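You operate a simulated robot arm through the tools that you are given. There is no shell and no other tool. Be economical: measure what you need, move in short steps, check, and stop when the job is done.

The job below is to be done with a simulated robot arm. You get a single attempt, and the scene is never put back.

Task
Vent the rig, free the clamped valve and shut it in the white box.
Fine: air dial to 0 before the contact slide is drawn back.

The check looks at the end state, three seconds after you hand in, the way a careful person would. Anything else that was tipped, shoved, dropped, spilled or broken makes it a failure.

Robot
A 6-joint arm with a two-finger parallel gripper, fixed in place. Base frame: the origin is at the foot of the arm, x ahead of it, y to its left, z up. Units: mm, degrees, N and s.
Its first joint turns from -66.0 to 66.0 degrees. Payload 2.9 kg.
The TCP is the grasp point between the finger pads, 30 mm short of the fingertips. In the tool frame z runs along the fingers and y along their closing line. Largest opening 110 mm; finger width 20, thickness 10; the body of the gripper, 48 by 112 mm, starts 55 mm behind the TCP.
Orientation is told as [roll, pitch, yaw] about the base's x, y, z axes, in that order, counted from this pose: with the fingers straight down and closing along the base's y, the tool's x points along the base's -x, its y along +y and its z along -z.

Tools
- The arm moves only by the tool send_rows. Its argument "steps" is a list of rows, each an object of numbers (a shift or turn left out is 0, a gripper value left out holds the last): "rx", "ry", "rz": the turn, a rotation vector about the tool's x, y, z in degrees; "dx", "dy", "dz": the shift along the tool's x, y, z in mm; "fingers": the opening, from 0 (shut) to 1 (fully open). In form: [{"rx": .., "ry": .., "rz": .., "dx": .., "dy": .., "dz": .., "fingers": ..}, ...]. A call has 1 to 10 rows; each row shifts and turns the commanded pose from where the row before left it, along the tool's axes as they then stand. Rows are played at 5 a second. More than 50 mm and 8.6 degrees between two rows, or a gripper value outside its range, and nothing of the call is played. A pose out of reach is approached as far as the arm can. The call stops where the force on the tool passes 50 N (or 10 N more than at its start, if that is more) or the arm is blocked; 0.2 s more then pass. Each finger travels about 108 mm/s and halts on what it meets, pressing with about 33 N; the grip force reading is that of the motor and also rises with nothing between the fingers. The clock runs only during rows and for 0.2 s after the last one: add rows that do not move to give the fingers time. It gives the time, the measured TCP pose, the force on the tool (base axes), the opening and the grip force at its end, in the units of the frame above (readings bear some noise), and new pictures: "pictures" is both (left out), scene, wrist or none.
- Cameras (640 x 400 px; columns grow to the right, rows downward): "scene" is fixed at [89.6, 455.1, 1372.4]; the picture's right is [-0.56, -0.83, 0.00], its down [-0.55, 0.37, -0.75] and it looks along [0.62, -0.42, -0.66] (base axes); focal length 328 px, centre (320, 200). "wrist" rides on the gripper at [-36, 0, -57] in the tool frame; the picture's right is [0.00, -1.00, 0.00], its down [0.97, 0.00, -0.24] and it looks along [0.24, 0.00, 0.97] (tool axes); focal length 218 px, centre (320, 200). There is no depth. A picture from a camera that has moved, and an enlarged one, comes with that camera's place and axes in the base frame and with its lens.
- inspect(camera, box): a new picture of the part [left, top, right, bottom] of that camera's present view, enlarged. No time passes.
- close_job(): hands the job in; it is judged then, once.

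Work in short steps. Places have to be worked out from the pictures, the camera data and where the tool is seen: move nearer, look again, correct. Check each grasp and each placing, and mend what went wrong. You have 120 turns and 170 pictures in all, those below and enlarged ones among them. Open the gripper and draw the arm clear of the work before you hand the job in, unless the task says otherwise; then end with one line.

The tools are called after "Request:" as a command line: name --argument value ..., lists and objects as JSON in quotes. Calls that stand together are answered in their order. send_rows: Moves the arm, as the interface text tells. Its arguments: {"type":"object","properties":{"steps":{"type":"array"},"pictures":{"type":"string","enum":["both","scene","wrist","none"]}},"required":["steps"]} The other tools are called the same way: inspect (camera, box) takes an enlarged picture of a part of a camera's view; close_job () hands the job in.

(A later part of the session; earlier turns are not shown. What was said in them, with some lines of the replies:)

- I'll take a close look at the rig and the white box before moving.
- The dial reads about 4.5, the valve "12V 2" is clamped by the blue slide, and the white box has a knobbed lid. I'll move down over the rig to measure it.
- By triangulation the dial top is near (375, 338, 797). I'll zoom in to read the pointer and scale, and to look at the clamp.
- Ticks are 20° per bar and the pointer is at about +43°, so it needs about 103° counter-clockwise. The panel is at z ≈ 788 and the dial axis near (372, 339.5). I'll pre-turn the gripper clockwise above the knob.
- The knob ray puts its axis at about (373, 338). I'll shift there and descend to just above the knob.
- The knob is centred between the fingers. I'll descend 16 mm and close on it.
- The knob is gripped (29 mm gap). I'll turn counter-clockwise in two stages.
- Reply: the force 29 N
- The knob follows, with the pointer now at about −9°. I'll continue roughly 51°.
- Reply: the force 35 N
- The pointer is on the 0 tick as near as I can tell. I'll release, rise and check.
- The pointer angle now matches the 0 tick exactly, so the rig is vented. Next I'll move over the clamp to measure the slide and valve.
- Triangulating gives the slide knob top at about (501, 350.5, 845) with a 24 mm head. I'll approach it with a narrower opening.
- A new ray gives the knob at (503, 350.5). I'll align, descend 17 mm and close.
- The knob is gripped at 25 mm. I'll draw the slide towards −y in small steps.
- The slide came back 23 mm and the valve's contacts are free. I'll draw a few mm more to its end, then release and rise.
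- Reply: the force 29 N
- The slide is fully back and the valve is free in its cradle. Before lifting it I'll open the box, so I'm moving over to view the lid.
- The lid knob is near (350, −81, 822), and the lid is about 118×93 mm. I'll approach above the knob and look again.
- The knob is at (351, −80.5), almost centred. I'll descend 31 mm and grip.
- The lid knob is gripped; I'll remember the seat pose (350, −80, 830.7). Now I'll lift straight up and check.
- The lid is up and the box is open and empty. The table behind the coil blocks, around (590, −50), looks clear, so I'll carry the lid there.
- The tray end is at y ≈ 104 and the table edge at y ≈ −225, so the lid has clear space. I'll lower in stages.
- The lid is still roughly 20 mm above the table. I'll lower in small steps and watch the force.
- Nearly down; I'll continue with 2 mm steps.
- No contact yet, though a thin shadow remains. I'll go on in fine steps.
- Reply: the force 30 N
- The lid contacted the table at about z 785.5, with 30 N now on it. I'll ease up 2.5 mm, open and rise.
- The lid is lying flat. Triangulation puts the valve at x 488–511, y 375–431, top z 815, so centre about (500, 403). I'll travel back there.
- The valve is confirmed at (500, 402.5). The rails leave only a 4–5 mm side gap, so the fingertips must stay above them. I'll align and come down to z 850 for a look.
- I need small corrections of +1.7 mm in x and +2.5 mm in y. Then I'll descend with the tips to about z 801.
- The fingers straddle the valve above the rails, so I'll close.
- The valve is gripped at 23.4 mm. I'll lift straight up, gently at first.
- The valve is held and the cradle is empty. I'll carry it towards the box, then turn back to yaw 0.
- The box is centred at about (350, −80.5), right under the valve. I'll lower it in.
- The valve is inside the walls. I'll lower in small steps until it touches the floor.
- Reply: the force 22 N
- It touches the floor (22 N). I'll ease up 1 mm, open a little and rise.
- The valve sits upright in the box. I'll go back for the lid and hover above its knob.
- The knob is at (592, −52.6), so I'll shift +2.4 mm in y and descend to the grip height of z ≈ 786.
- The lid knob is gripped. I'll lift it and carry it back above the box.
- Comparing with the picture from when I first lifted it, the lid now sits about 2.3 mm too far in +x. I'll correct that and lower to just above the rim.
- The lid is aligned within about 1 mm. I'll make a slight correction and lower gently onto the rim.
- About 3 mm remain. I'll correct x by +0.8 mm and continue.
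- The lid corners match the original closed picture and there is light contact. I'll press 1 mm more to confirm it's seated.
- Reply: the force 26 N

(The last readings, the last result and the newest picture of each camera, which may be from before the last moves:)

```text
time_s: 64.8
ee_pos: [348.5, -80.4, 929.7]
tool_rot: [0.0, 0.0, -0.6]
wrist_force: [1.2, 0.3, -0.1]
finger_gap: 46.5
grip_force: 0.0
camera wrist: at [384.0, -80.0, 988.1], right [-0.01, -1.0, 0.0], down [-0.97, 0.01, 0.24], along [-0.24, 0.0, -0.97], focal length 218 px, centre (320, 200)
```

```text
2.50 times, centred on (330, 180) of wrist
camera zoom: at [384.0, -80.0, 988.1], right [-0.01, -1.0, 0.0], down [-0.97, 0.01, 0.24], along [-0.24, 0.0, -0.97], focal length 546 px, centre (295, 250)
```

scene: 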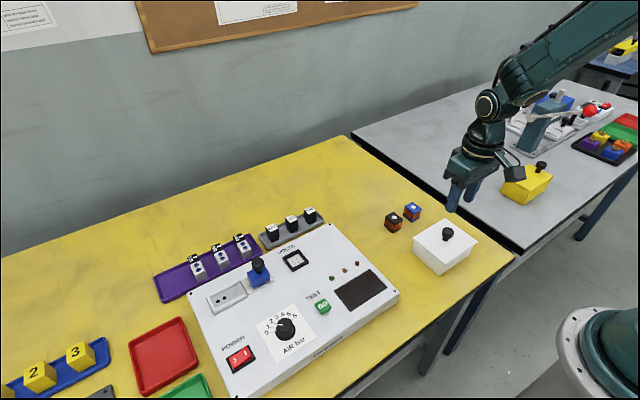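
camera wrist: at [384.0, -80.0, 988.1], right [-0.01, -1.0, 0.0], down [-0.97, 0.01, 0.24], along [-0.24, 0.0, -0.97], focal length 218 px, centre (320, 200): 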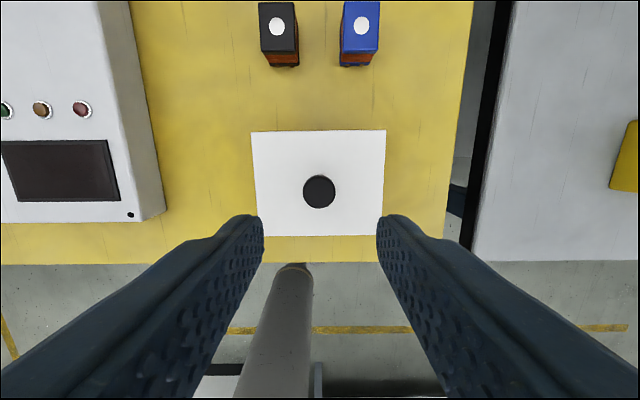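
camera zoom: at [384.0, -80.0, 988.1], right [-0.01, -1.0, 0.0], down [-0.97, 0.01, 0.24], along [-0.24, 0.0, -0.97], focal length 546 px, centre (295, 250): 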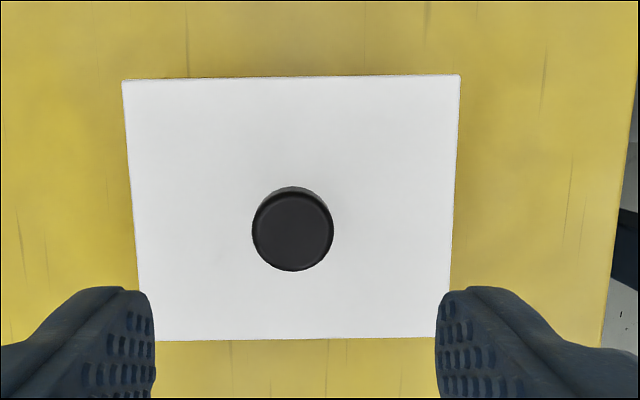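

The lid is closed. I'll look closely at the rim gap and check the rig's final state.

Request:
inspect --camera "scene" --box '[405, 210, 485, 280]'

Request:
inspect --camera "scene" --box '[180, 220, 400, 390]'

```text
5.71 times, centred on (445, 245) of scene
camera zoom: at [89.6, 455.1, 1372.4], right [-0.56, -0.83, 0.0], down [-0.55, 0.37, -0.75], along [0.62, -0.42, -0.66], focal length 1872 px, centre (-394, -57)
```

zoom: 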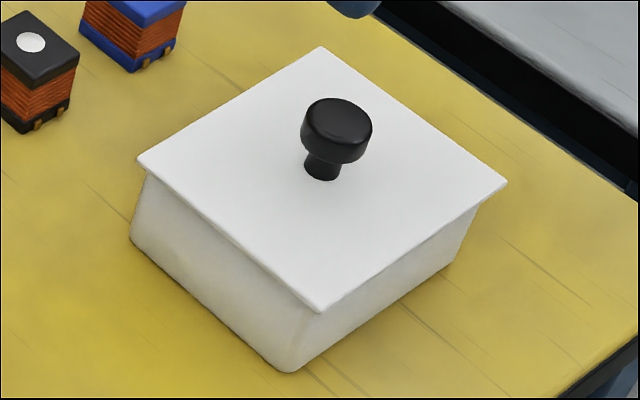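

```text
2.35 times, centred on (290, 305) of scene
camera zoom: at [89.6, 455.1, 1372.4], right [-0.56, -0.83, 0.0], down [-0.55, 0.37, -0.75], along [0.62, -0.42, -0.66], focal length 771 px, centre (391, -47)
```

zoom: 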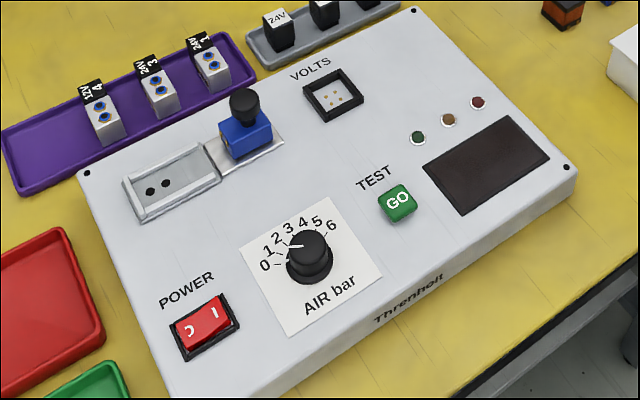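

The lid is flush, the dial is at 0, the slide is back and the rest is untouched. I'll open the gripper and draw the arm clear.

Request:
send_rows --steps '[{"dz": -40, "fingers": 1.0}, {"dz": -40}, {"dz": -40}, {"dz": -40, "dy": 30}, {}]' --pictures "scene"

```text
time_s: 66.0
ee_pos: [350.4, -46.2, 1090.9]
tool_rot: [0.0, 0.0, -0.5]
wrist_force: [0.1, 0.7, -0.5]
finger_gap: 110.1
grip_force: 0.2
```

scene: 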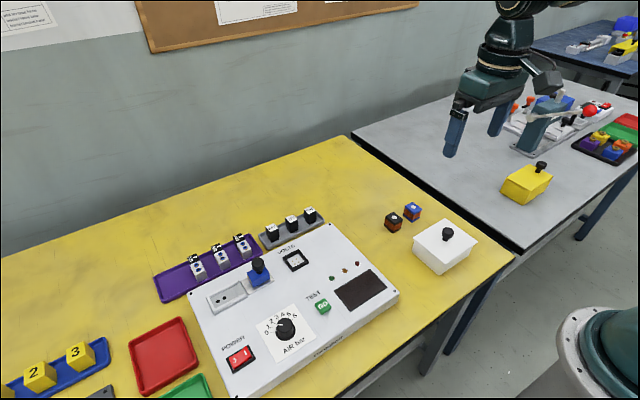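

The arm is clear and the scene is in its final state, so I'm handing in.

Request:
close_job

```text
The job is handed in.
```

I turned the air dial to 0 before drawing the contact slide back, then lifted out the 12V valve (no. 2) and closed it in the white box with the lid on; nothing else was moved.
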